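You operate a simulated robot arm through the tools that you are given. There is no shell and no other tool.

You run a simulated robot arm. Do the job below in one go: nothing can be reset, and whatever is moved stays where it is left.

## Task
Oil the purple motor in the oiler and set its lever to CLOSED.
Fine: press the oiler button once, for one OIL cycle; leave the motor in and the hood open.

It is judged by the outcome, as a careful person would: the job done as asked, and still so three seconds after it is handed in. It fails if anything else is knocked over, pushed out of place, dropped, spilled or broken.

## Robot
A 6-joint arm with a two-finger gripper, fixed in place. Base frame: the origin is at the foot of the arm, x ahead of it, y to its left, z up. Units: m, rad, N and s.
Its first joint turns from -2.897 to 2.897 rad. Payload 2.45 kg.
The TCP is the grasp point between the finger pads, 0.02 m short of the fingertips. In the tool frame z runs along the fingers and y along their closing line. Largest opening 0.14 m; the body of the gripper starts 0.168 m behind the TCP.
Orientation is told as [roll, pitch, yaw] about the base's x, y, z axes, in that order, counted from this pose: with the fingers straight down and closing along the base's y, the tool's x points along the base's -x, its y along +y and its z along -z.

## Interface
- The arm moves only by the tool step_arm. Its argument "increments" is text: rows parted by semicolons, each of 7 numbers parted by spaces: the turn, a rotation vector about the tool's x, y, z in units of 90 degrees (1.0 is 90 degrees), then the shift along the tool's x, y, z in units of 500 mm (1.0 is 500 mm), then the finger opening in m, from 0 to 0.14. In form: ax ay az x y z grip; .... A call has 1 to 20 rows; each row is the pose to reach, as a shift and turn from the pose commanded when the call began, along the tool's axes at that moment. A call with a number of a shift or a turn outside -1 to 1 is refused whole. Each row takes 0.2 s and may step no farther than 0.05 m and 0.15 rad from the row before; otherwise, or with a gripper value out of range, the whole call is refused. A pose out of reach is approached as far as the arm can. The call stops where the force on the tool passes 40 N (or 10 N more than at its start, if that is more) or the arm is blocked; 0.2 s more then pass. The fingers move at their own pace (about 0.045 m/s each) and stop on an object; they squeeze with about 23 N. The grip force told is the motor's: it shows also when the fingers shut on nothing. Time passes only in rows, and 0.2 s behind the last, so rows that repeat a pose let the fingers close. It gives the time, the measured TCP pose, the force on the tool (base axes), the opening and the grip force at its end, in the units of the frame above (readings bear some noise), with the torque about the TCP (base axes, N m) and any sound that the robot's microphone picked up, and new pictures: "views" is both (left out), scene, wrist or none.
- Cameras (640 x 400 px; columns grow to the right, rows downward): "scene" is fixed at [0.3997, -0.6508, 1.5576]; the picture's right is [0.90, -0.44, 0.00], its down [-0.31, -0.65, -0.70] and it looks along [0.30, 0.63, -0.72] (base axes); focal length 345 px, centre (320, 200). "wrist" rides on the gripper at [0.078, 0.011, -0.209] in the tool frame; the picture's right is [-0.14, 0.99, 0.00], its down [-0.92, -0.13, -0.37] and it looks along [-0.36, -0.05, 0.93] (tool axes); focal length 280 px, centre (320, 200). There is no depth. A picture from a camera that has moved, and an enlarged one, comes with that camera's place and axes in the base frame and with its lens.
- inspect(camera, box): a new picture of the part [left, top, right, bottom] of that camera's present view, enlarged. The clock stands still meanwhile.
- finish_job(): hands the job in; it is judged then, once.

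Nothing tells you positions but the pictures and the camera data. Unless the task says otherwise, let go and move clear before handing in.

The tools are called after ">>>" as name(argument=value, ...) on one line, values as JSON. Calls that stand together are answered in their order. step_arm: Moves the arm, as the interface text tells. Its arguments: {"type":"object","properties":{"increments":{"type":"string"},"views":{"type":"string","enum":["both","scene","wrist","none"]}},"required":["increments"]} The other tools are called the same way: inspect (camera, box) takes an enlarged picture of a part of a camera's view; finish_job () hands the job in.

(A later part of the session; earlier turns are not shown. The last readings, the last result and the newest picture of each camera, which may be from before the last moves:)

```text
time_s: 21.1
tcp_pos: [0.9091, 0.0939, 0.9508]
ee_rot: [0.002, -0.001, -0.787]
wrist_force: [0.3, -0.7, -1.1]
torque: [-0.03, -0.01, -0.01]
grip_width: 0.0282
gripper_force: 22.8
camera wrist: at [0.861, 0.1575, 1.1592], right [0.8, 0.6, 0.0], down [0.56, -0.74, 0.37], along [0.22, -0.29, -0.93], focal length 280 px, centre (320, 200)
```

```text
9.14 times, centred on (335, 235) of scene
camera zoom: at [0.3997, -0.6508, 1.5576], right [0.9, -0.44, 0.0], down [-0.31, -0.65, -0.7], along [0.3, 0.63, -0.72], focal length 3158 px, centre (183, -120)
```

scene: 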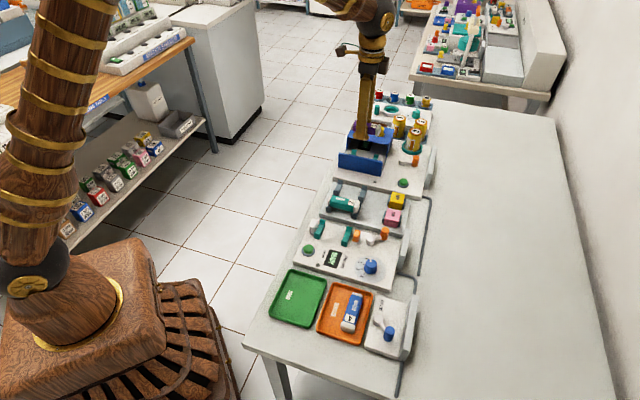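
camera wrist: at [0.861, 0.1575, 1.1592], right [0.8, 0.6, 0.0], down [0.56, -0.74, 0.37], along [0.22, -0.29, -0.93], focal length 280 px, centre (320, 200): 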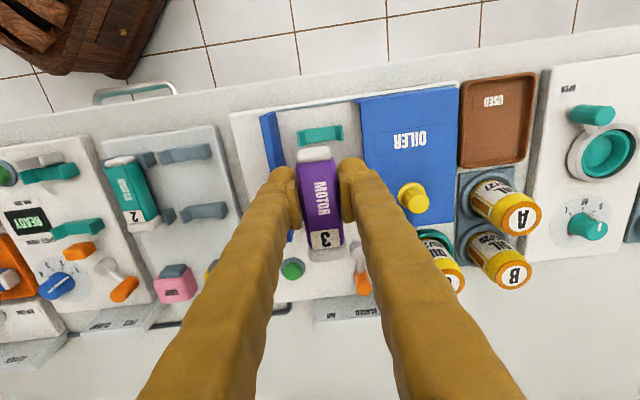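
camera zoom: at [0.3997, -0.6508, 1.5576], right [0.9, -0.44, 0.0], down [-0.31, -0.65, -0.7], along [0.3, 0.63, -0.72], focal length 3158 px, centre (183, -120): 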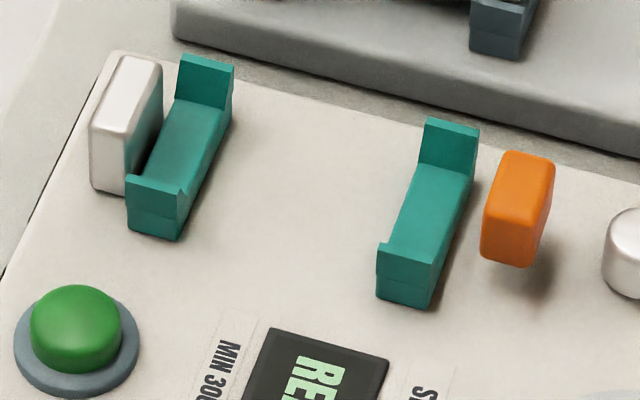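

The cradle centre is about 5.5 mm further along tool +y; the axial position looks right. I'll correct sideways and lower slowly to about z 0.867.

>>> step_arm(increments="0 0 0 0 0.006 0 0; 0 0 0 0 0.011 0 0; 0 0 0 0 0.011 0.01 0; 0 0 0 0 0.011 0.024 0; 0 0 0 0 0.011 0.04 0; 0 0 0 0 0.011 0.056 0; 0 0 0 0 0.011 0.072 0; 0 0 0 0 0.011 0.088 0; 0 0 0 0 0.011 0.104 0; 0 0 0 0 0.011 0.12 0; 0 0 0 0 0.011 0.136 0; 0 0 0 0 0.011 0.15 0; 0 0 0 0 0.011 0.16 0; 0 0 0 0 0.011 0.167 0; 0 0 0 0 0.011 0.167 0", views="both")

>>> inspect(camera="wrist", box=[220, 80, 420, 280])

>>> inspect(camera="scene", box=[340, 115, 400, 165])

```text
time_s: 24.3
tcp_pos: [0.9136, 0.0994, 0.8674]
ee_rot: [0.001, -0.001, -0.785]
wrist_force: [0.1, 0.0, -0.4]
torque: [-0.02, -0.03, -0.03]
grip_width: 0.0285
gripper_force: 22.7
camera wrist: at [0.8648, 0.1616, 1.0756], right [0.8, 0.6, 0.0], down [0.56, -0.74, 0.37], along [0.22, -0.29, -0.93], focal length 280 px, centre (320, 200)
```

scene: 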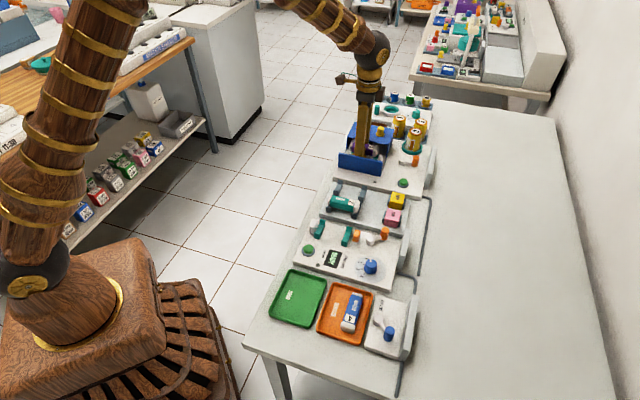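
wrist: 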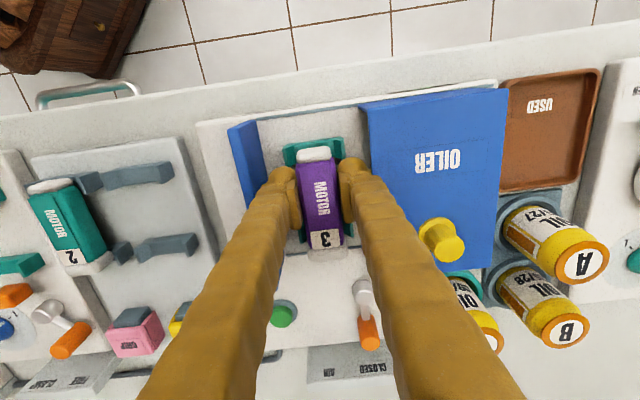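

```text
2.00 times, centred on (320, 180) of wrist
camera zoom: at [0.8648, 0.1616, 1.0756], right [0.8, 0.6, 0.0], down [0.56, -0.74, 0.37], along [0.22, -0.29, -0.93], focal length 561 px, centre (320, 240)
```

zoom: 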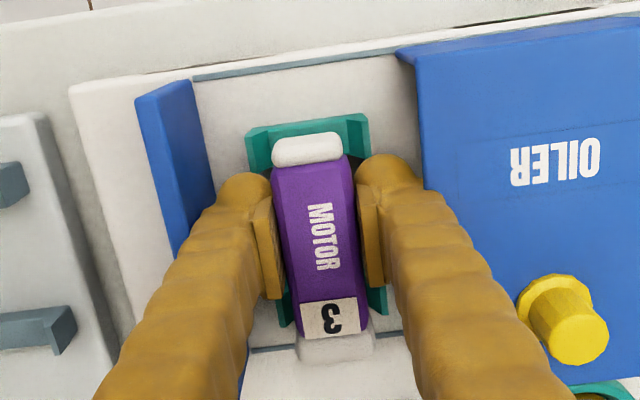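

```text
8.00 times, centred on (370, 140) of scene
camera zoom: at [0.3997, -0.6508, 1.5576], right [0.9, -0.44, 0.0], down [-0.31, -0.65, -0.7], along [0.3, 0.63, -0.72], focal length 2764 px, centre (-80, 680)
```

zoom: 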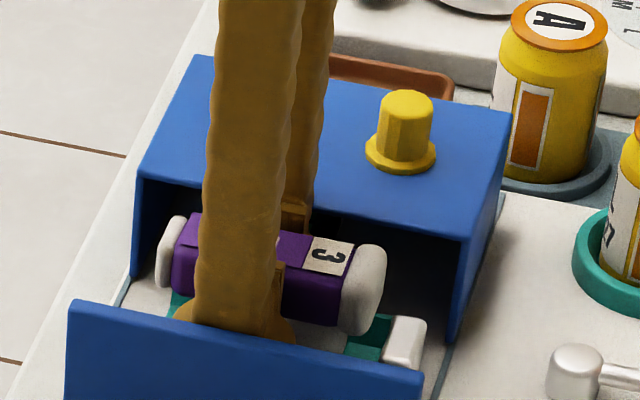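

Alignment over the cradle looks very good. I'll nudge 1.5 mm away from the white end block and lower gently toward the seat.

>>> step_arm(increments="0 0 0 0.003 0 0 0; 0 0 0 0.003 0 0.005 0; 0 0 0 0.003 0 0.01 0; 0 0 0 0.003 0 0.015 0; 0 0 0 0.003 0 0.02 0", views="none")

>>> step_arm(increments="0 0 0 0 0 0.003 0; 0 0 0 0 0 0.006 0; 0 0 0 0 0 0.006 0", views="none")

>>> step_arm(increments="0 0 0 0 0 0.003 0; 0 0 0 0 0 0.006 0; 0 0 0 0 0 0.006 0", views="wrist")

>>> inspect(camera="scene", box=[340, 115, 400, 165])

```text
time_s: 25.5
tcp_pos: [0.9114, 0.0994, 0.858]
ee_rot: [0.004, -0.002, -0.786]
wrist_force: [4.8, -5.1, 7.5]
torque: [0.02, 0.11, 0.06]
grip_width: 0.0283
gripper_force: 22.6
```

```text
time_s: 26.3
tcp_pos: [0.9124, 0.0983, 0.8542]
ee_rot: [0.003, -0.004, -0.785]
wrist_force: [24.7, -19.3, 17.9]
torque: [0.08, -0.02, 0.02]
grip_width: 0.0286
gripper_force: 23.0
```

```text
time_s: 26.9
tcp_pos: [0.9133, 0.0984, 0.8514]
ee_rot: [0.003, -0.002, -0.785]
wrist_force: [1.8, -2.1, -2.1]
torque: [-0.07, 0.03, 0.01]
grip_width: 0.0284
gripper_force: 22.9
stopped in row 2: the force on the tool passed its limit at 46 N (the readings are from after the stop); the commanded pose is now the measured one
camera wrist: at [0.8644, 0.1612, 1.0606], right [0.8, 0.6, 0.0], down [0.56, -0.74, 0.37], along [0.23, -0.29, -0.93], focal length 280 px, centre (320, 200)
```

wrist: 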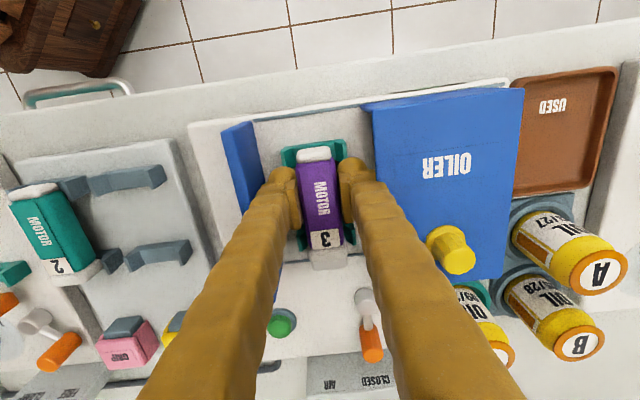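

```text
8.00 times, centred on (370, 140) of scene
camera zoom: at [0.3997, -0.6508, 1.5576], right [0.9, -0.44, 0.0], down [-0.31, -0.65, -0.7], along [0.3, 0.63, -0.72], focal length 2764 px, centre (-80, 680)
```

zoom: 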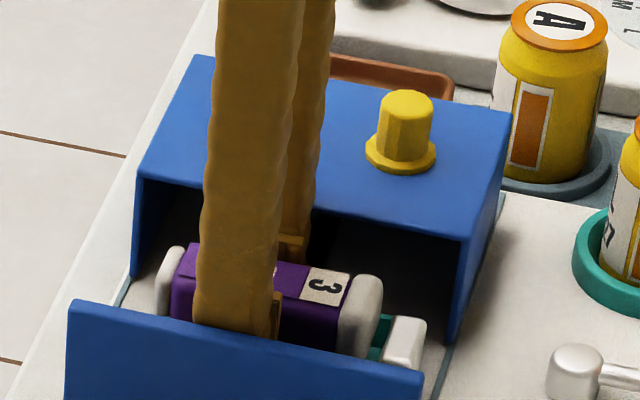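

On the way down the seat pushed the motor wall-ward (+v), so my nudge was the wrong way. I'll move 1.5 mm back that way and continue down in small steps.

>>> step_arm(increments="0 0 0 -0.003 0 0 0; 0 0 0 -0.003 0 0.002 0; 0 0 0 -0.003 0 0.004 0; 0 0 0 -0.003 0 0.004 0", views="none")

```text
time_s: 27.9
tcp_pos: [0.9154, 0.0979, 0.8493]
ee_rot: [0.004, -0.002, -0.785]
wrist_force: [-0.2, -0.7, -1.2]
torque: [-0.01, -0.05, 0.0]
grip_width: 0.0284
gripper_force: 22.8
```

Force is nil now, so the motor is moving freely. Continuing down in 2 mm steps.

>>> step_arm(increments="0 0 0 0 0 0.002 0; 0 0 0 0 0 0.004 0; 0 0 0 0 0 0.004 0", views="none")

>>> step_arm(increments="0 0 0 0 0 0.002 0; 0 0 0 0 0 0.004 0; 0 0 0 0 0 0.004 0", views="wrist")

>>> inspect(camera="scene", box=[340, 115, 400, 165])

>>> inspect(camera="wrist", box=[220, 80, 420, 280])

```text
time_s: 28.7
tcp_pos: [0.9149, 0.0994, 0.8477]
ee_rot: [0.002, -0.003, -0.786]
wrist_force: [0.3, -0.2, -0.7]
torque: [0.0, 0.03, -0.02]
grip_width: 0.0286
gripper_force: 23.3
```

```text
time_s: 29.5
tcp_pos: [0.9146, 0.0979, 0.846]
ee_rot: [0.002, -0.004, -0.784]
wrist_force: [0.6, -0.2, -1.6]
torque: [-0.05, -0.01, 0.0]
grip_width: 0.0285
gripper_force: 22.8
camera wrist: at [0.8653, 0.1604, 1.0542], right [0.8, 0.6, 0.0], down [0.56, -0.74, 0.37], along [0.23, -0.29, -0.93], focal length 280 px, centre (320, 200)
```

wrist: 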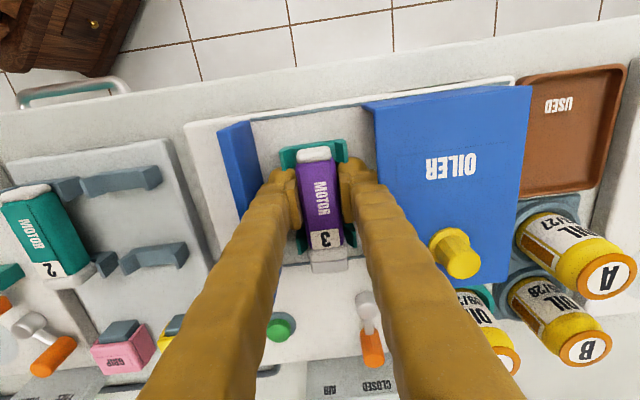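

```text
8.00 times, centred on (370, 140) of scene
camera zoom: at [0.3997, -0.6508, 1.5576], right [0.9, -0.44, 0.0], down [-0.31, -0.65, -0.7], along [0.3, 0.63, -0.72], focal length 2764 px, centre (-80, 680)
```

zoom: 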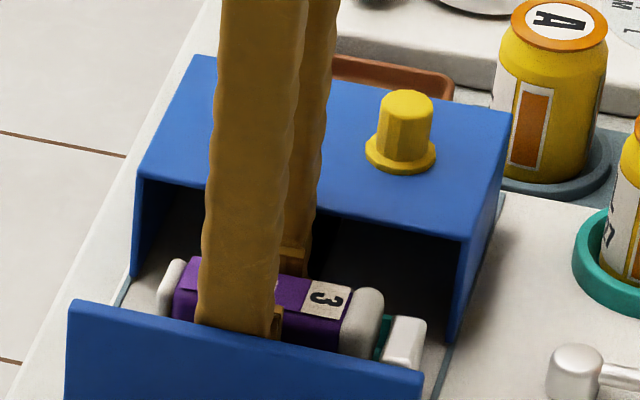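

```text
2.00 times, centred on (320, 180) of wrist
camera zoom: at [0.8653, 0.1604, 1.0542], right [0.8, 0.6, 0.0], down [0.56, -0.74, 0.37], along [0.23, -0.29, -0.93], focal length 561 px, centre (320, 240)
```

zoom: 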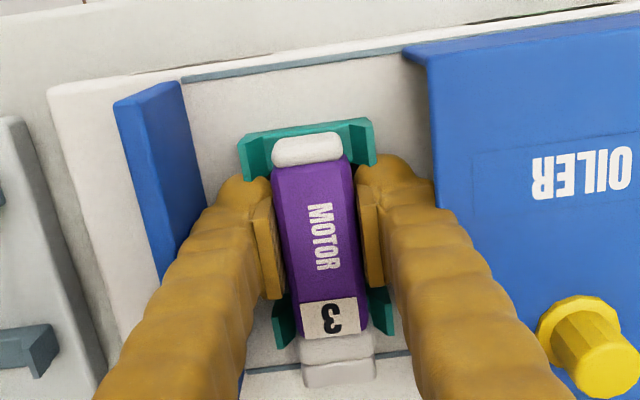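

Still free. Continuing.

>>> step_arm(increments="0 0 0 0 0 0.002 0; 0 0 0 0 0 0.004 0; 0 0 0 0 0 0.004 0", views="none")

>>> step_arm(increments="0 0 0 0 0 0.002 0; 0 0 0 0 0 0.004 0; 0 0 0 0 0 0.004 0", views="none")

```text
time_s: 30.3
tcp_pos: [0.914, 0.0988, 0.8437]
ee_rot: [0.002, -0.004, -0.786]
wrist_force: [0.8, -0.3, -0.7]
torque: [-0.01, -0.01, 0.02]
grip_width: 0.0287
gripper_force: 23.2
```

```text
time_s: 31.1
tcp_pos: [0.9143, 0.0973, 0.841]
ee_rot: [0.004, -0.003, -0.784]
wrist_force: [-0.8, -0.4, -0.6]
torque: [0.03, 0.0, -0.01]
grip_width: 0.0287
gripper_force: 22.7
```

>>> step_arm(increments="0 0 0 0 0 0.002 0; 0 0 0 0 0 0.004 0; 0 0 0 0 0 0.004 0", views="wrist")

>>> inspect(camera="scene", box=[340, 115, 400, 165])

>>> inspect(camera="wrist", box=[220, 80, 420, 280])

```text
time_s: 31.9
tcp_pos: [0.9147, 0.098, 0.8395]
ee_rot: [0.004, -0.004, -0.787]
wrist_force: [-3.9, -0.3, 7.3]
torque: [0.19, 0.17, -0.01]
grip_width: 0.0284
gripper_force: 23.1
camera wrist: at [0.8656, 0.1602, 1.049], right [0.8, 0.6, 0.0], down [0.56, -0.74, 0.37], along [0.23, -0.29, -0.93], focal length 280 px, centre (320, 200)
```

wrist: 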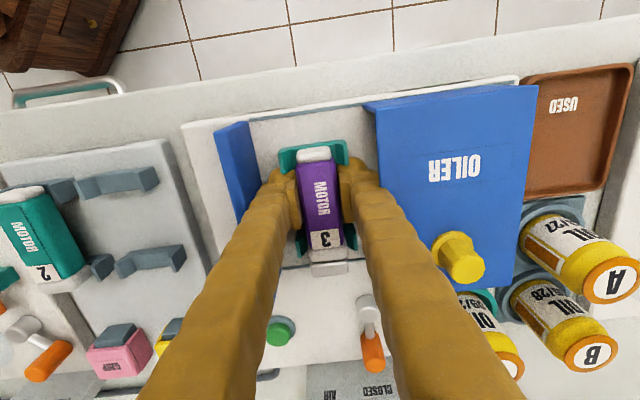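

```text
8.00 times, centred on (370, 140) of scene
camera zoom: at [0.3997, -0.6508, 1.5576], right [0.9, -0.44, 0.0], down [-0.31, -0.65, -0.7], along [0.3, 0.63, -0.72], focal length 2764 px, centre (-80, 680)
```

zoom: 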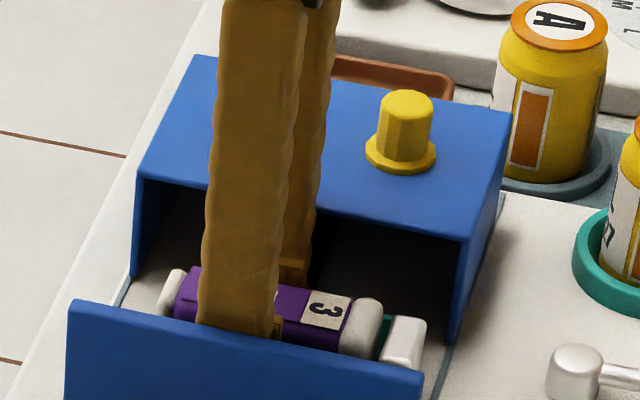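

```text
2.00 times, centred on (320, 180) of wrist
camera zoom: at [0.8656, 0.1602, 1.049], right [0.8, 0.6, 0.0], down [0.56, -0.74, 0.37], along [0.23, -0.29, -0.93], focal length 561 px, centre (320, 240)
```

zoom: 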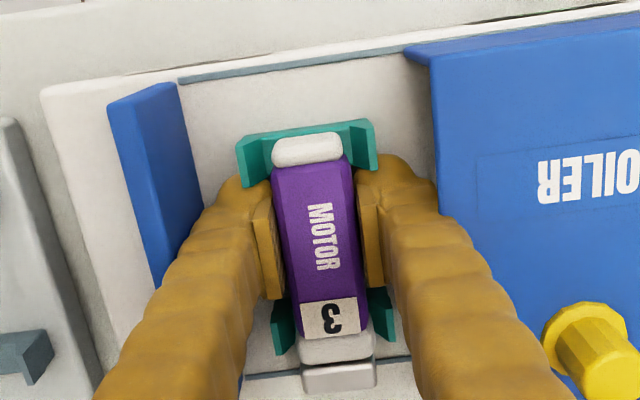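

First light contact at z 0.8395. One more small millimetre to confirm seating.

>>> step_arm(increments="0 0 0 0 0 0.002 0; 0 0 0 0 0 0.002 0", views="none")

```text
time_s: 32.5
tcp_pos: [0.9147, 0.0976, 0.8408]
ee_rot: [0.003, -0.003, -0.786]
wrist_force: [-6.5, -1.0, 25.7]
torque: [-0.12, 0.24, -0.04]
grip_width: 0.0288
gripper_force: 22.8
```

Seated firmly. I'll relieve the pressure and open the fingers just a little, since the front plate and hood are close on both sides.

>>> step_arm(increments="0 0 0 0 0 -0.002 0.0; 0 0 0 0 0 -0.002 0.03; 0 0 0 0 0 -0.002 0.034; 0 0 0 0 0 -0.002 0.037; 0 0 0 0 0 -0.002 0.037; 0 0 0 0 0 -0.002 0.037", views="wrist")

>>> inspect(camera="scene", box=[340, 115, 400, 165])

>>> inspect(camera="wrist", box=[220, 80, 420, 280])

```text
time_s: 33.9
tcp_pos: [0.9134, 0.0982, 0.8398]
ee_rot: [0.004, -0.003, -0.785]
wrist_force: [4.4, 5.5, 8.0]
torque: [-0.01, 0.06, -0.09]
grip_width: 0.0323
gripper_force: 0.0
camera wrist: at [0.8654, 0.1604, 1.0487], right [0.8, 0.6, 0.0], down [0.56, -0.74, 0.37], along [0.23, -0.29, -0.93], focal length 280 px, centre (320, 200)
```

wrist: 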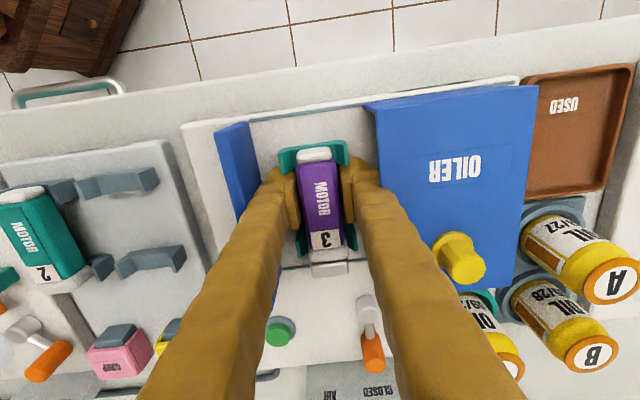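

```text
8.00 times, centred on (370, 140) of scene
camera zoom: at [0.3997, -0.6508, 1.5576], right [0.9, -0.44, 0.0], down [-0.31, -0.65, -0.7], along [0.3, 0.63, -0.72], focal length 2764 px, centre (-80, 680)
```

zoom: 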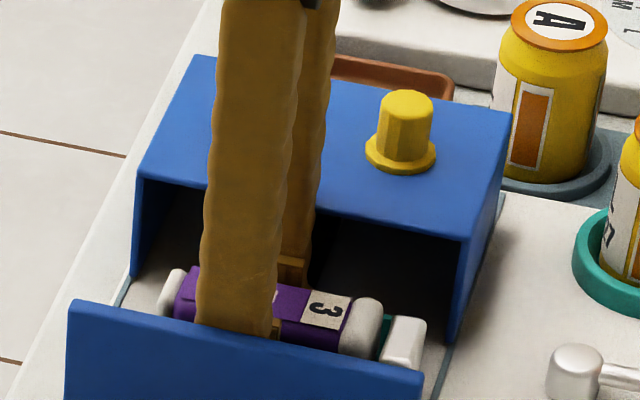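

```text
2.00 times, centred on (320, 180) of wrist
camera zoom: at [0.8654, 0.1604, 1.0487], right [0.8, 0.6, 0.0], down [0.56, -0.74, 0.37], along [0.23, -0.29, -0.93], focal length 561 px, centre (320, 240)
```

zoom: 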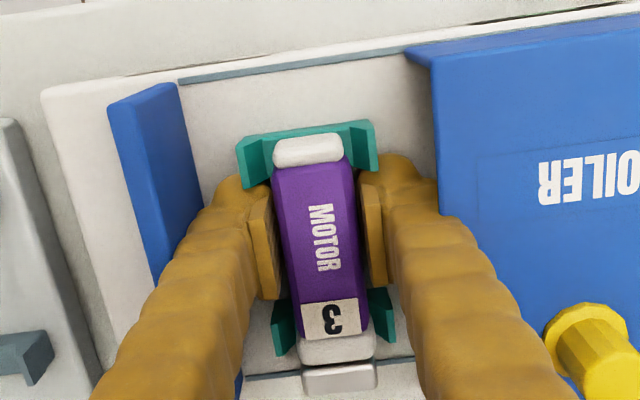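

The fingers have let go by about 4 mm in total; the left one seems to lean lightly on the front plate. I'll set the opening to what it is now and rise slowly, checking that the motor stays.

>>> step_arm(increments="0 0 0 0 0.001 0 0.032; 0 0 0 0 0.002 0 0.032; 0 0 0 0 0.002 -0.004 0.032; 0 0 0 0 0.002 -0.01 0.032; 0 0 0 0 0.002 -0.016 0.032; 0 0 0 0 0.002 -0.022 0.032", views="wrist")

>>> inspect(camera="scene", box=[340, 115, 400, 165])

>>> inspect(camera="wrist", box=[220, 80, 420, 280])

```text
time_s: 35.3
tcp_pos: [0.9148, 0.0984, 0.8518]
ee_rot: [0.003, -0.005, -0.785]
wrist_force: [-0.2, 0.0, -0.7]
torque: [-0.02, -0.01, 0.0]
grip_width: 0.0322
gripper_force: 0.0
camera wrist: at [0.8663, 0.161, 1.0597], right [0.8, 0.6, 0.0], down [0.56, -0.74, 0.37], along [0.23, -0.29, -0.93], focal length 280 px, centre (320, 200)
```

wrist: 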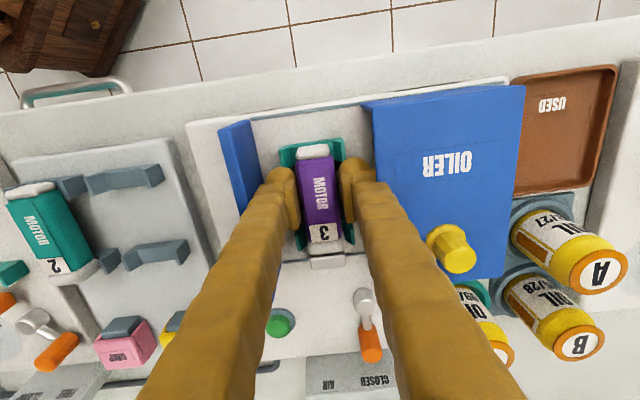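

```text
8.00 times, centred on (370, 140) of scene
camera zoom: at [0.3997, -0.6508, 1.5576], right [0.9, -0.44, 0.0], down [-0.31, -0.65, -0.7], along [0.3, 0.63, -0.72], focal length 2764 px, centre (-80, 680)
```

zoom: 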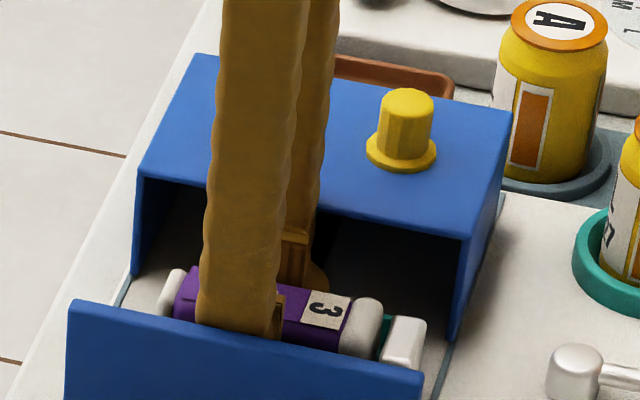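

```text
2.00 times, centred on (320, 180) of wrist
camera zoom: at [0.8663, 0.161, 1.0597], right [0.8, 0.6, 0.0], down [0.56, -0.74, 0.37], along [0.23, -0.29, -0.93], focal length 561 px, centre (320, 240)
```

zoom: 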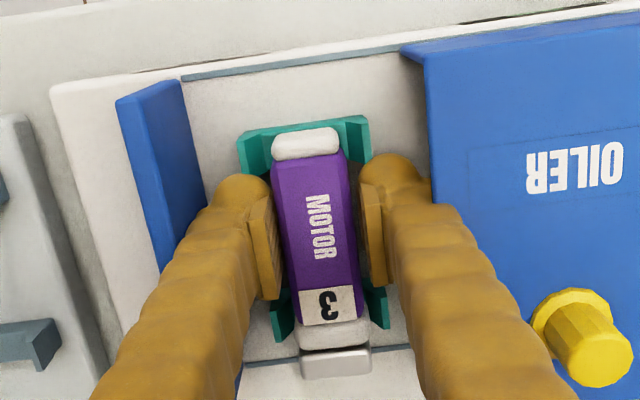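

The motor stays seated in the cradle with its cap against the end block. Next I'll rise, open the fingers, and go above the hood's yellow knob at about (0.998, 0.134).

>>> step_arm(increments="0 0 0 0 0 -0.02 0.032; 0 0 0 0 0 -0.05 0.032; 0 0 0 0 0 -0.1 0.032; 0 0 0 0 0 -0.16 0.032; 0 0 0 0 0 -0.22 0.04; 0 0 0 -0.01 0.03 -0.22 0.06; 0 0 0 -0.03 0.07 -0.22 0.06; 0 0 0 -0.05 0.12 -0.22 0.06; 0 0 0 -0.067 0.168 -0.22 0.06; 0 0 0 -0.067 0.168 -0.22 0.06", views="both")

```text
time_s: 37.5
tcp_pos: [0.9979, 0.1337, 0.9593]
ee_rot: [0.005, -0.004, -0.785]
wrist_force: [0.4, 1.1, -0.2]
torque: [-0.01, 0.01, -0.03]
grip_width: 0.06
gripper_force: 0.0
camera wrist: at [0.949, 0.1974, 1.1686], right [0.8, 0.6, 0.0], down [0.56, -0.74, 0.37], along [0.23, -0.29, -0.93], focal length 280 px, centre (320, 200)
```

scene: 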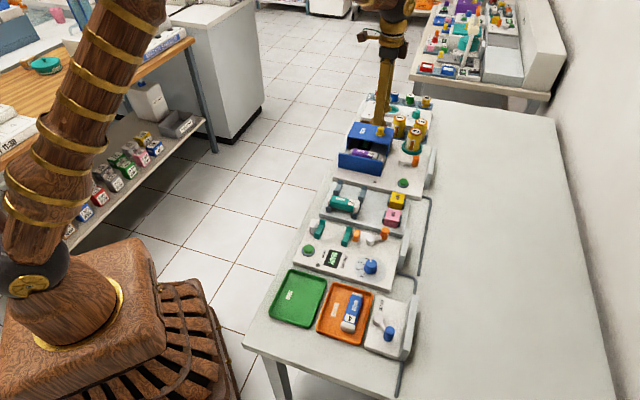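
wrist: 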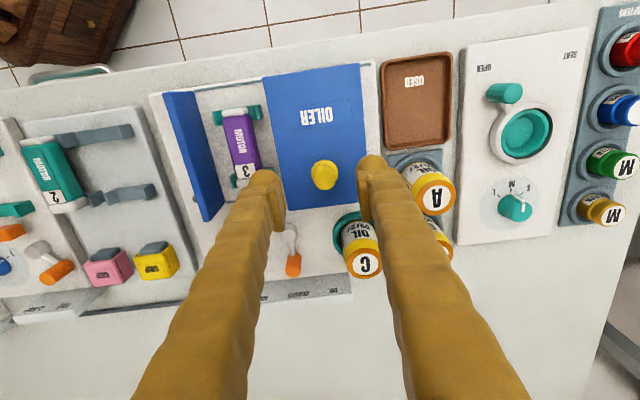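

>>> inspect(camera="wrist", box=[230, 130, 470, 290])

>>> inspect(camera="scene", box=[335, 85, 435, 175])

>>> inspect(camera="scene", box=[345, 130, 395, 170])

```text
2.50 times, centred on (350, 210) of wrist
camera zoom: at [0.949, 0.1974, 1.1686], right [0.8, 0.6, 0.0], down [0.56, -0.74, 0.37], along [0.23, -0.29, -0.93], focal length 701 px, centre (245, 175)
```

zoom: 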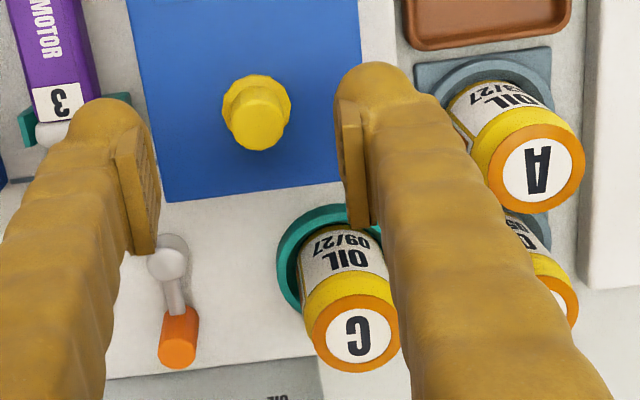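

```text
4.44 times, centred on (385, 130) of scene
camera zoom: at [0.3997, -0.6508, 1.5576], right [0.9, -0.44, 0.0], down [-0.31, -0.65, -0.7], along [0.3, 0.63, -0.72], focal length 1535 px, centre (31, 511)
```

zoom: 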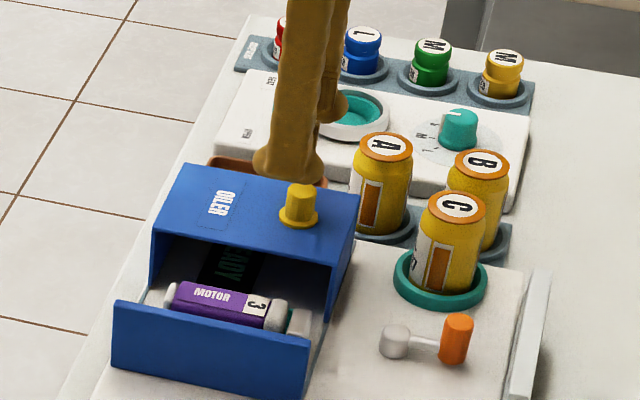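

```text
10.00 times, centred on (370, 150) of scene
camera zoom: at [0.3997, -0.6508, 1.5576], right [0.9, -0.44, 0.0], down [-0.31, -0.65, -0.7], along [0.3, 0.63, -0.72], focal length 3454 px, centre (-180, 700)
```

zoom: 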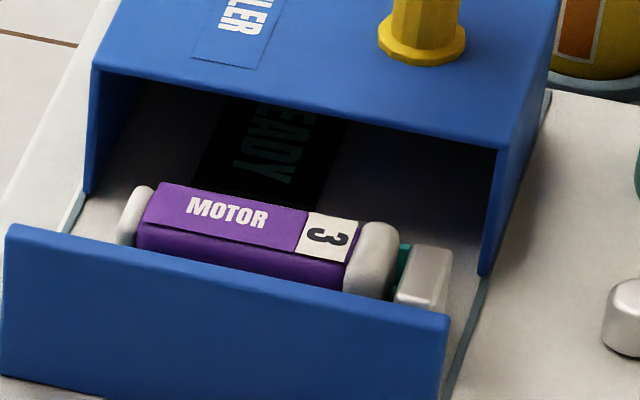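

The knob is about 6 mm wall-ward and 4.5 mm along from the TCP; bottles are well clear. I'll correct and lower the open fingers around the knob.

>>> step_arm(increments="0 0 0 -0.012 0.009 0 0.05; 0 0 0 -0.012 0.009 0.02 0.05; 0 0 0 -0.012 0.009 0.05 0.05; 0 0 0 -0.012 0.009 0.08 0.05; 0 0 0 -0.012 0.009 0.1 0.05; 0 0 0 -0.012 0.009 0.115 0.05; 0 0 0 -0.012 0.009 0.115 0.05", views="both")

>>> inspect(camera="wrist", box=[240, 130, 400, 260])

>>> inspect(camera="scene", box=[345, 105, 415, 155])

```text
time_s: 39.1
tcp_pos: [1.0041, 0.1317, 0.9041]
ee_rot: [0.004, -0.003, -0.786]
wrist_force: [0.5, 0.0, 0.2]
torque: [0.01, 0.0, 0.01]
grip_width: 0.05
gripper_force: 0.0
camera wrist: at [0.9558, 0.1953, 1.1124], right [0.8, 0.6, 0.0], down [0.56, -0.74, 0.37], along [0.23, -0.29, -0.93], focal length 280 px, centre (320, 200)
```

scene: 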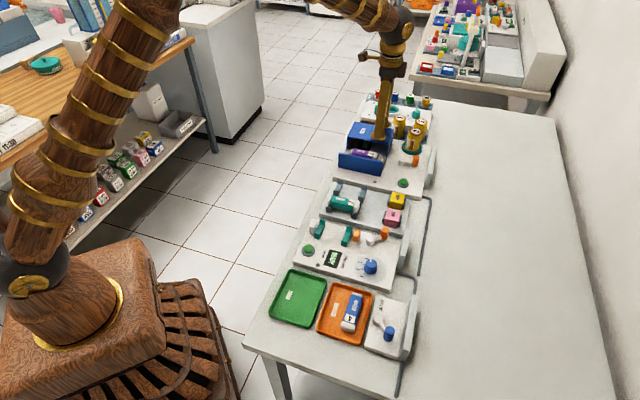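
wrist: 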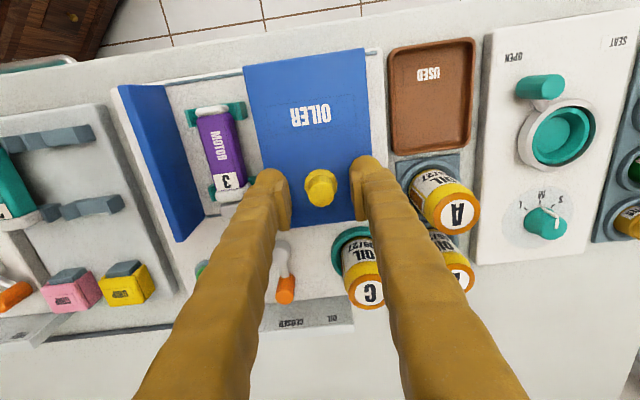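

```text
3.08 times, centred on (320, 195) of wrist
camera zoom: at [0.9558, 0.1953, 1.1124], right [0.8, 0.6, 0.0], down [0.56, -0.74, 0.37], along [0.23, -0.29, -0.93], focal length 863 px, centre (320, 215)
```

zoom: 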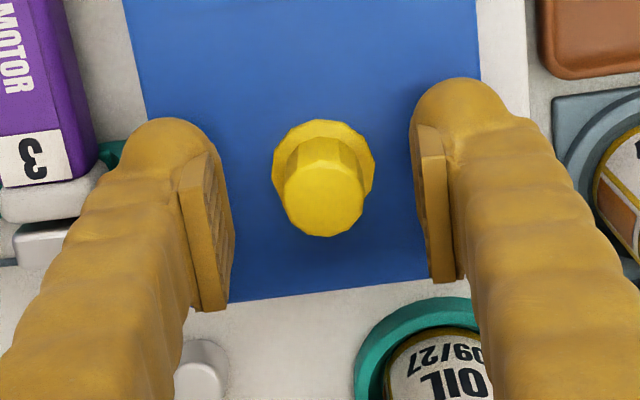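

```text
8.00 times, centred on (380, 130) of scene
camera zoom: at [0.3997, -0.6508, 1.5576], right [0.9, -0.44, 0.0], down [-0.31, -0.65, -0.7], along [0.3, 0.63, -0.72], focal length 2764 px, centre (-160, 760)
```

zoom: 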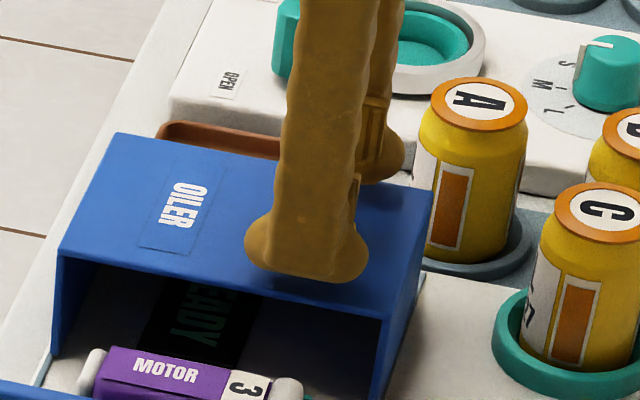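

The knob is centred between the fingers. I'll grip it and slide the hood toward the front plate in small steps.

>>> step_arm(increments="0 0 0 0 0 0 0; 0 0 0 0 0 0 0; 0 0 0 0 0 0 0; 0 0 0 0 0 0 0", views="none")

>>> step_arm(increments="0 0 0 0 -0.01 0 0; 0 0 0 0 -0.02 0 0; 0 0 0 0 -0.03 0 0; 0 0 0 0 -0.04 0 0; 0 0 0 0 -0.04 0 0", views="both")

```text
time_s: 40.1
tcp_pos: [1.004, 0.1327, 0.9039]
ee_rot: [0.002, -0.004, -0.786]
wrist_force: [-0.5, -0.2, -0.4]
torque: [-0.01, -0.05, 0.02]
grip_width: 0.0207
gripper_force: 45.0
```

```text
time_s: 41.3
tcp_pos: [0.9902, 0.1207, 0.9043]
ee_rot: [0.004, -0.004, -0.785]
wrist_force: [-1.5, -0.2, -2.7]
torque: [0.09, 0.1, -0.01]
grip_width: 0.0204
gripper_force: 44.8
camera wrist: at [0.942, 0.1815, 1.1124], right [0.8, 0.6, 0.0], down [0.56, -0.74, 0.37], along [0.23, -0.29, -0.93], focal length 280 px, centre (320, 200)
```

scene: 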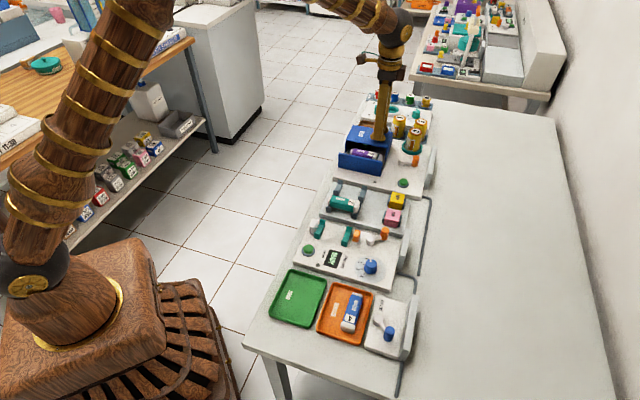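
wrist: 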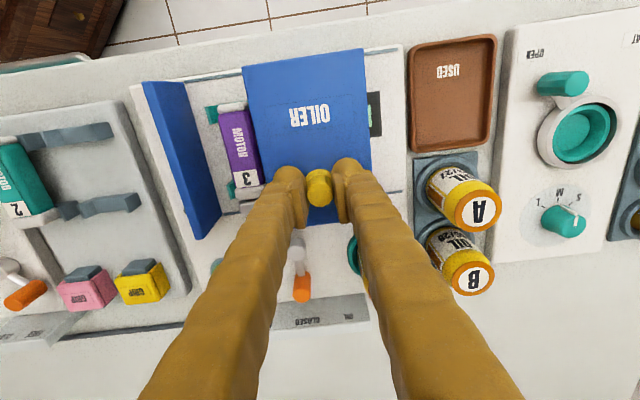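

The hood slides freely. Continuing until it meets the front plate.

>>> step_arm(increments="0 0 0 0 -0.012 0 0; 0 0 0 0 -0.024 0 0; 0 0 0 0 -0.036 0 0; 0 0 0 0 -0.048 0 0; 0 0 0 0 -0.06 0 0; 0 0 0 0 -0.072 0 0; 0 0 0 0 -0.084 0 0; 0 0 0 0 -0.096 0 0; 0 0 0 0 -0.096 0 0", views="both")

```text
time_s: 43.3
tcp_pos: [0.9565, 0.0852, 0.9044]
ee_rot: [0.004, -0.004, -0.784]
wrist_force: [-1.4, 2.8, 2.5]
torque: [0.02, -0.03, 0.02]
grip_width: 0.0207
gripper_force: 45.1
camera wrist: at [0.9081, 0.1476, 1.1124], right [0.8, 0.6, 0.0], down [0.56, -0.74, 0.37], along [0.23, -0.29, -0.93], focal length 280 px, centre (320, 200)
```

scene: 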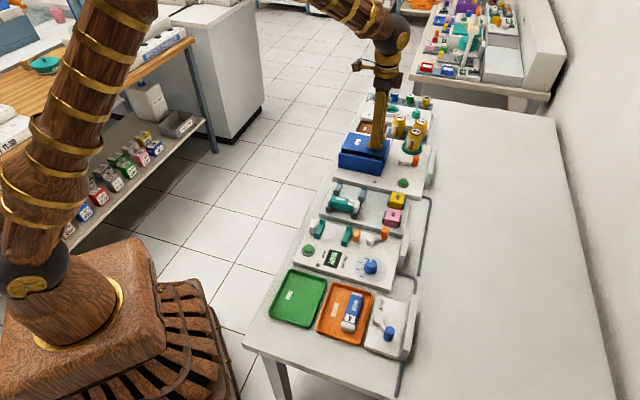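
wrist: 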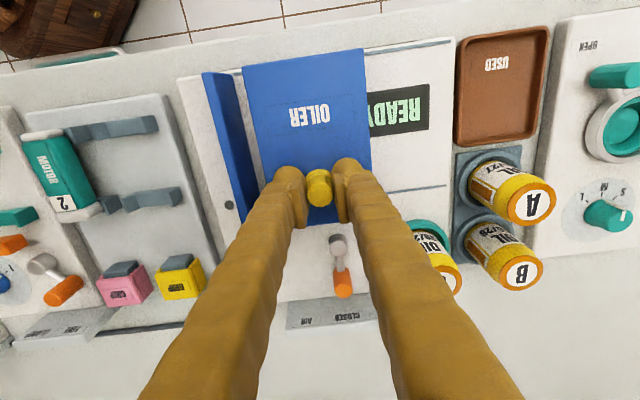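

The display READY is uncovered; a small gap remains. Continuing.

>>> step_arm(increments="0 0 0 0 -0.01 0 0; 0 0 0 0 -0.02 0 0; 0 0 0 0 -0.028 0 0; 0 0 0 0 -0.034 0 0; 0 0 0 0 -0.04 0 0; 0 0 0 0 -0.044 0 0; 0 0 0 0 -0.048 0 0; 0 0 0 0 -0.052 0 0; 0 0 0 0 -0.056 0 0; 0 0 0 0 -0.06 0 0", views="both")

```text
time_s: 45.1
tcp_pos: [0.941, 0.0696, 0.9038]
ee_rot: [0.006, -0.004, -0.783]
wrist_force: [9.8, 3.8, -4.5]
torque: [-0.06, -0.17, 0.02]
grip_width: 0.0206
gripper_force: 44.8
stopped in row 9: the force on the tool passed its limit at 45 N (the readings are from after the stop); the commanded pose is now the measured one
camera wrist: at [0.8913, 0.1316, 1.1122], right [0.8, 0.6, 0.01], down [0.56, -0.74, 0.37], along [0.23, -0.29, -0.93], focal length 280 px, centre (320, 200)
```

scene: 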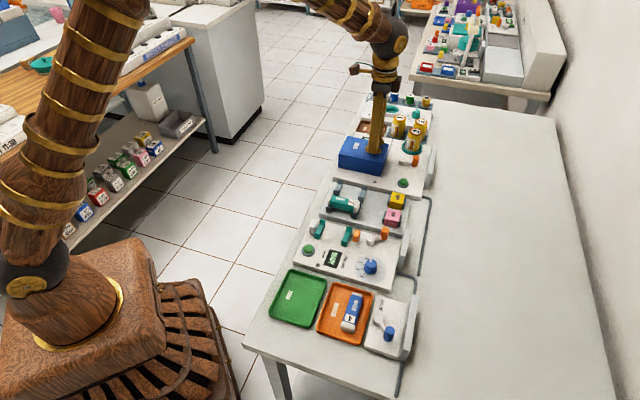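
wrist: 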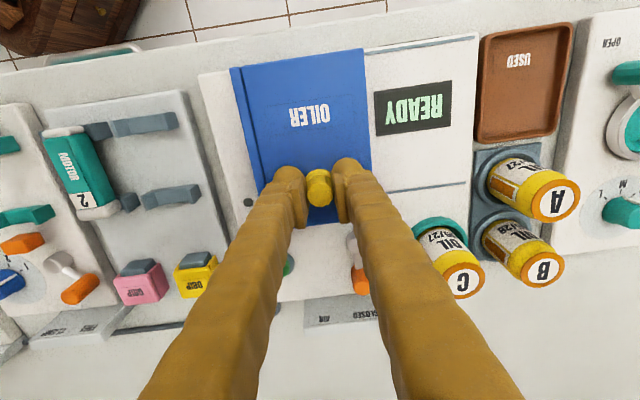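

The hood is closed against its front plate. Releasing the knob and rising for a view of the lever.

>>> step_arm(increments="0 0 0 0 0 0 0.04; 0 0 0 0 0 0 0.05; 0 0 0 0 0 0 0.05; 0 0 0 0 0 -0.04 0.05; 0 0 0 0 0 -0.1 0.05; 0 0 0 0 0 -0.16 0.05; 0 0 0 -0.04 0.0 -0.2 0.05; 0 0 0 -0.08 0 -0.2 0.05; 0 0 0 -0.08 0 -0.2 0.05", views="both")

>>> inspect(camera="wrist", box=[250, 60, 450, 260])

>>> inspect(camera="scene", box=[335, 120, 445, 200])

```text
time_s: 47.1
tcp_pos: [0.9673, 0.0407, 1.0037]
ee_rot: [0.008, -0.005, -0.784]
wrist_force: [0.4, -0.7, -0.6]
torque: [0.01, 0.02, -0.01]
grip_width: 0.0499
gripper_force: 0.1
camera wrist: at [0.9179, 0.103, 1.2123], right [0.8, 0.6, 0.01], down [0.56, -0.74, 0.37], along [0.23, -0.29, -0.93], focal length 280 px, centre (320, 200)
```

scene: 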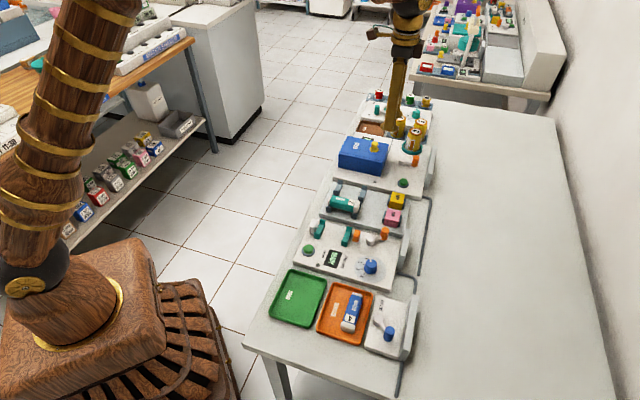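
wrist: 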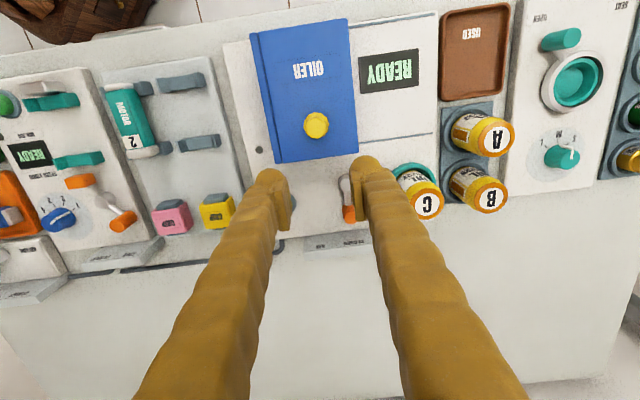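

```text
2.00 times, centred on (350, 160) of wrist
camera zoom: at [0.9179, 0.103, 1.2123], right [0.8, 0.6, 0.01], down [0.56, -0.74, 0.37], along [0.23, -0.29, -0.93], focal length 561 px, centre (260, 280)
```

zoom: 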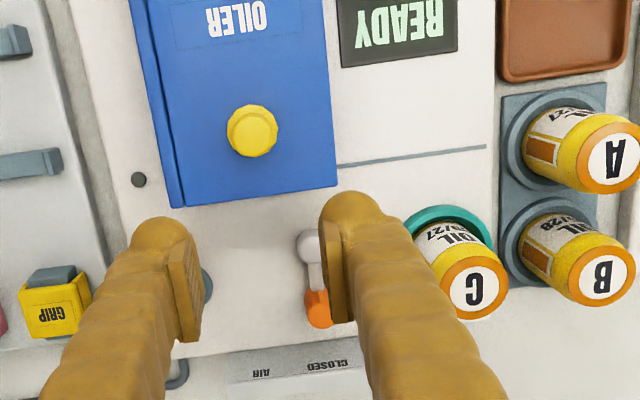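

```text
5.00 times, centred on (390, 160) of scene
camera zoom: at [0.3997, -0.6508, 1.5576], right [0.9, -0.44, 0.0], down [-0.31, -0.65, -0.7], along [0.3, 0.63, -0.72], focal length 1727 px, centre (-30, 400)
```

zoom: 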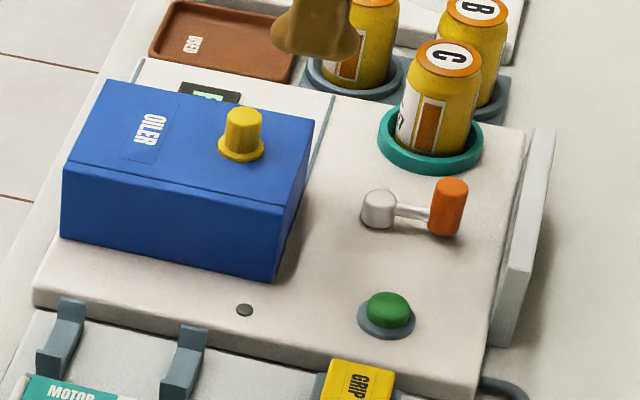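

The hood is closed and the display still shows READY. The lever handle is near (1.051, −0.003, 0.861) with its pivot near (1.016, 0.024); it is far out, so I'll tilt the fingers outward about 20° and go above it for a closer look.

>>> step_arm(increments="0 -0.04 0 -0.03 0.01 0 0.045; 0 -0.09 0 -0.06 0.02 0.02 0.045; 0 -0.14 0 -0.1 0.03 0.04 0.045; 0 -0.18 0 -0.14 0.04 0.06 0.045; 0 -0.222 0 -0.18 0.052 0.08 0.045; 0 -0.222 0 -0.18 0.052 0.1 0.045; 0 -0.222 0 -0.18 0.052 0.1 0.045", views="both")

>>> inspect(camera="wrist", box=[220, 80, 440, 280])

>>> inspect(camera="scene", box=[370, 110, 450, 180])

```text
time_s: 48.7
tcp_pos: [1.0505, -0.0037, 0.9536]
ee_rot: [0.008, -0.356, -0.788]
wrist_force: [-0.5, -0.1, -0.6]
torque: [-0.01, -0.01, -0.02]
grip_width: 0.0446
gripper_force: 0.0
camera wrist: at [0.9542, 0.105, 1.1231], right [0.79, 0.61, 0.05], down [0.43, -0.61, 0.66], along [0.44, -0.5, -0.75], focal length 280 px, centre (320, 200)
```

scene: 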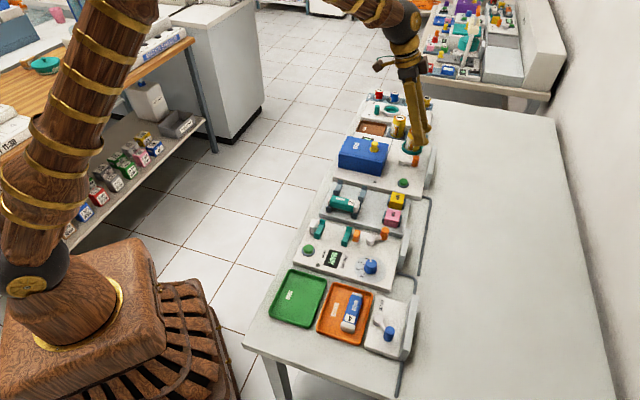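
wrist: 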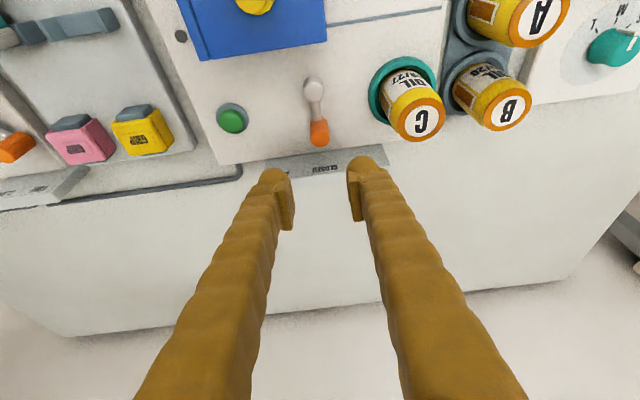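

```text
2.00 times, centred on (330, 180) of wrist
camera zoom: at [0.9542, 0.105, 1.1231], right [0.79, 0.61, 0.05], down [0.43, -0.61, 0.66], along [0.44, -0.5, -0.75], focal length 561 px, centre (300, 240)
```

zoom: 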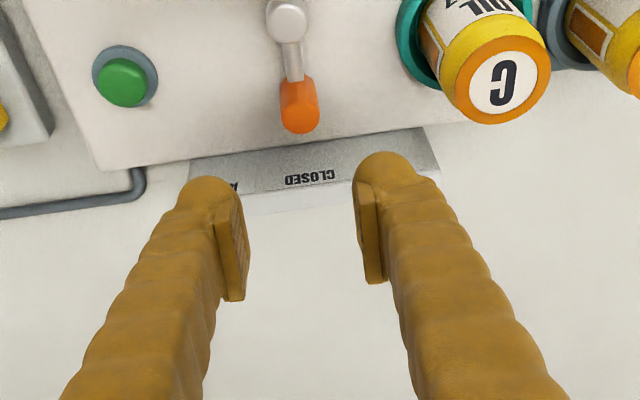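

```text
5.71 times, centred on (410, 145) of scene
camera zoom: at [0.3997, -0.6508, 1.5576], right [0.9, -0.44, 0.0], down [-0.31, -0.65, -0.7], along [0.3, 0.63, -0.72], focal length 1974 px, centre (-194, 514)
```

zoom: 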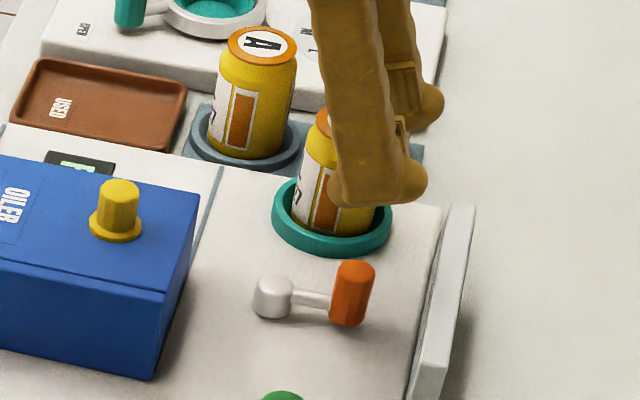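

Lever stands exactly at CLOSED (middle). The handle is about 5 mm along +u from the TCP; I'll lower partway while staying tilted, then verify.

>>> step_arm(increments="0 0 0 0.0 0.01 0 0.045; 0 0 0 0.018 0.01 0.05 0.045; 0 0 0 0.037 0.01 0.1 0.045; 0 0 0 0.042 0.01 0.115 0.045; 0 0 0 0.042 0.01 0.115 0.045", views="both")

>>> inspect(camera="wrist", box=[220, 80, 440, 280])

>>> inspect(camera="scene", box=[370, 110, 450, 180])

```text
time_s: 49.9
tcp_pos: [1.0556, -0.0008, 0.8931]
ee_rot: [0.008, -0.355, -0.789]
wrist_force: [0.3, -0.3, -0.7]
torque: [0.03, 0.01, 0.0]
grip_width: 0.0451
gripper_force: 0.0
camera wrist: at [0.9583, 0.1091, 1.0621], right [0.79, 0.61, 0.06], down [0.43, -0.61, 0.66], along [0.44, -0.5, -0.75], focal length 280 px, centre (320, 200)
```

scene: 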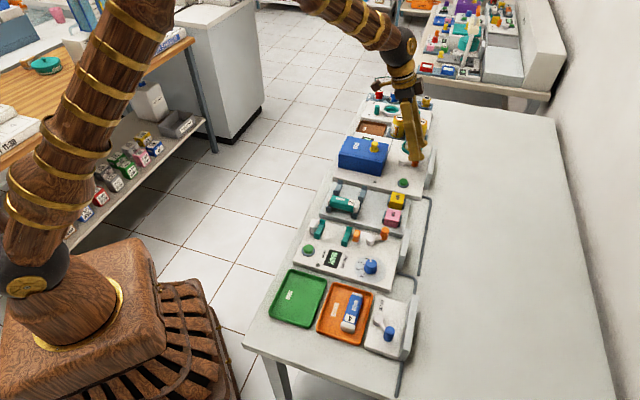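
wrist: 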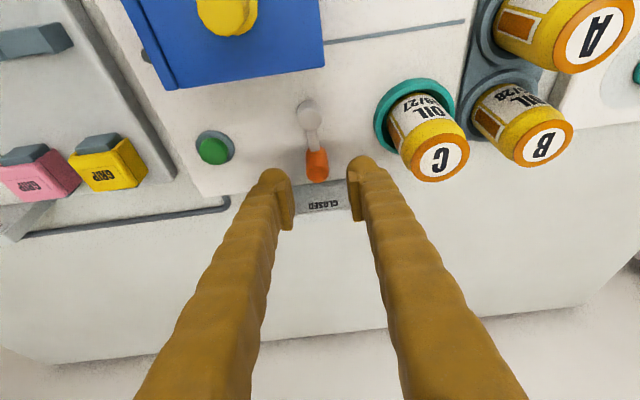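

```text
2.00 times, centred on (330, 180) of wrist
camera zoom: at [0.9583, 0.1091, 1.0621], right [0.79, 0.61, 0.06], down [0.43, -0.61, 0.66], along [0.44, -0.5, -0.75], focal length 561 px, centre (300, 240)
```

zoom: 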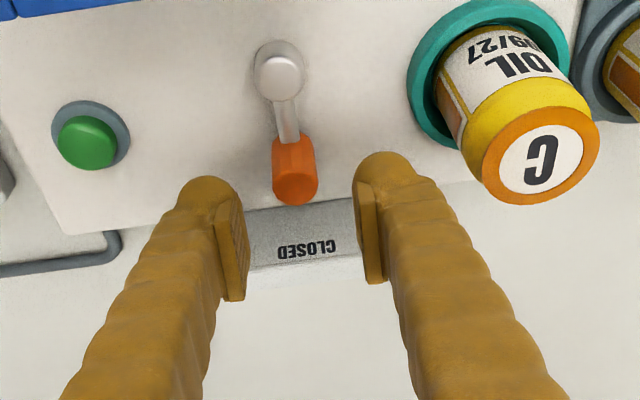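

```text
5.71 times, centred on (410, 145) of scene
camera zoom: at [0.3997, -0.6508, 1.5576], right [0.9, -0.44, 0.0], down [-0.31, -0.65, -0.7], along [0.3, 0.63, -0.72], focal length 1974 px, centre (-194, 514)
```

zoom: 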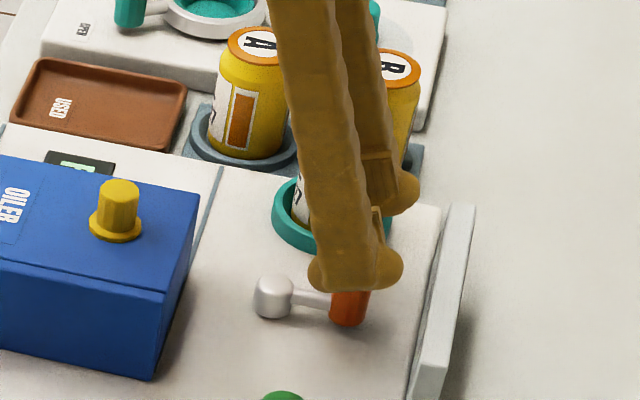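

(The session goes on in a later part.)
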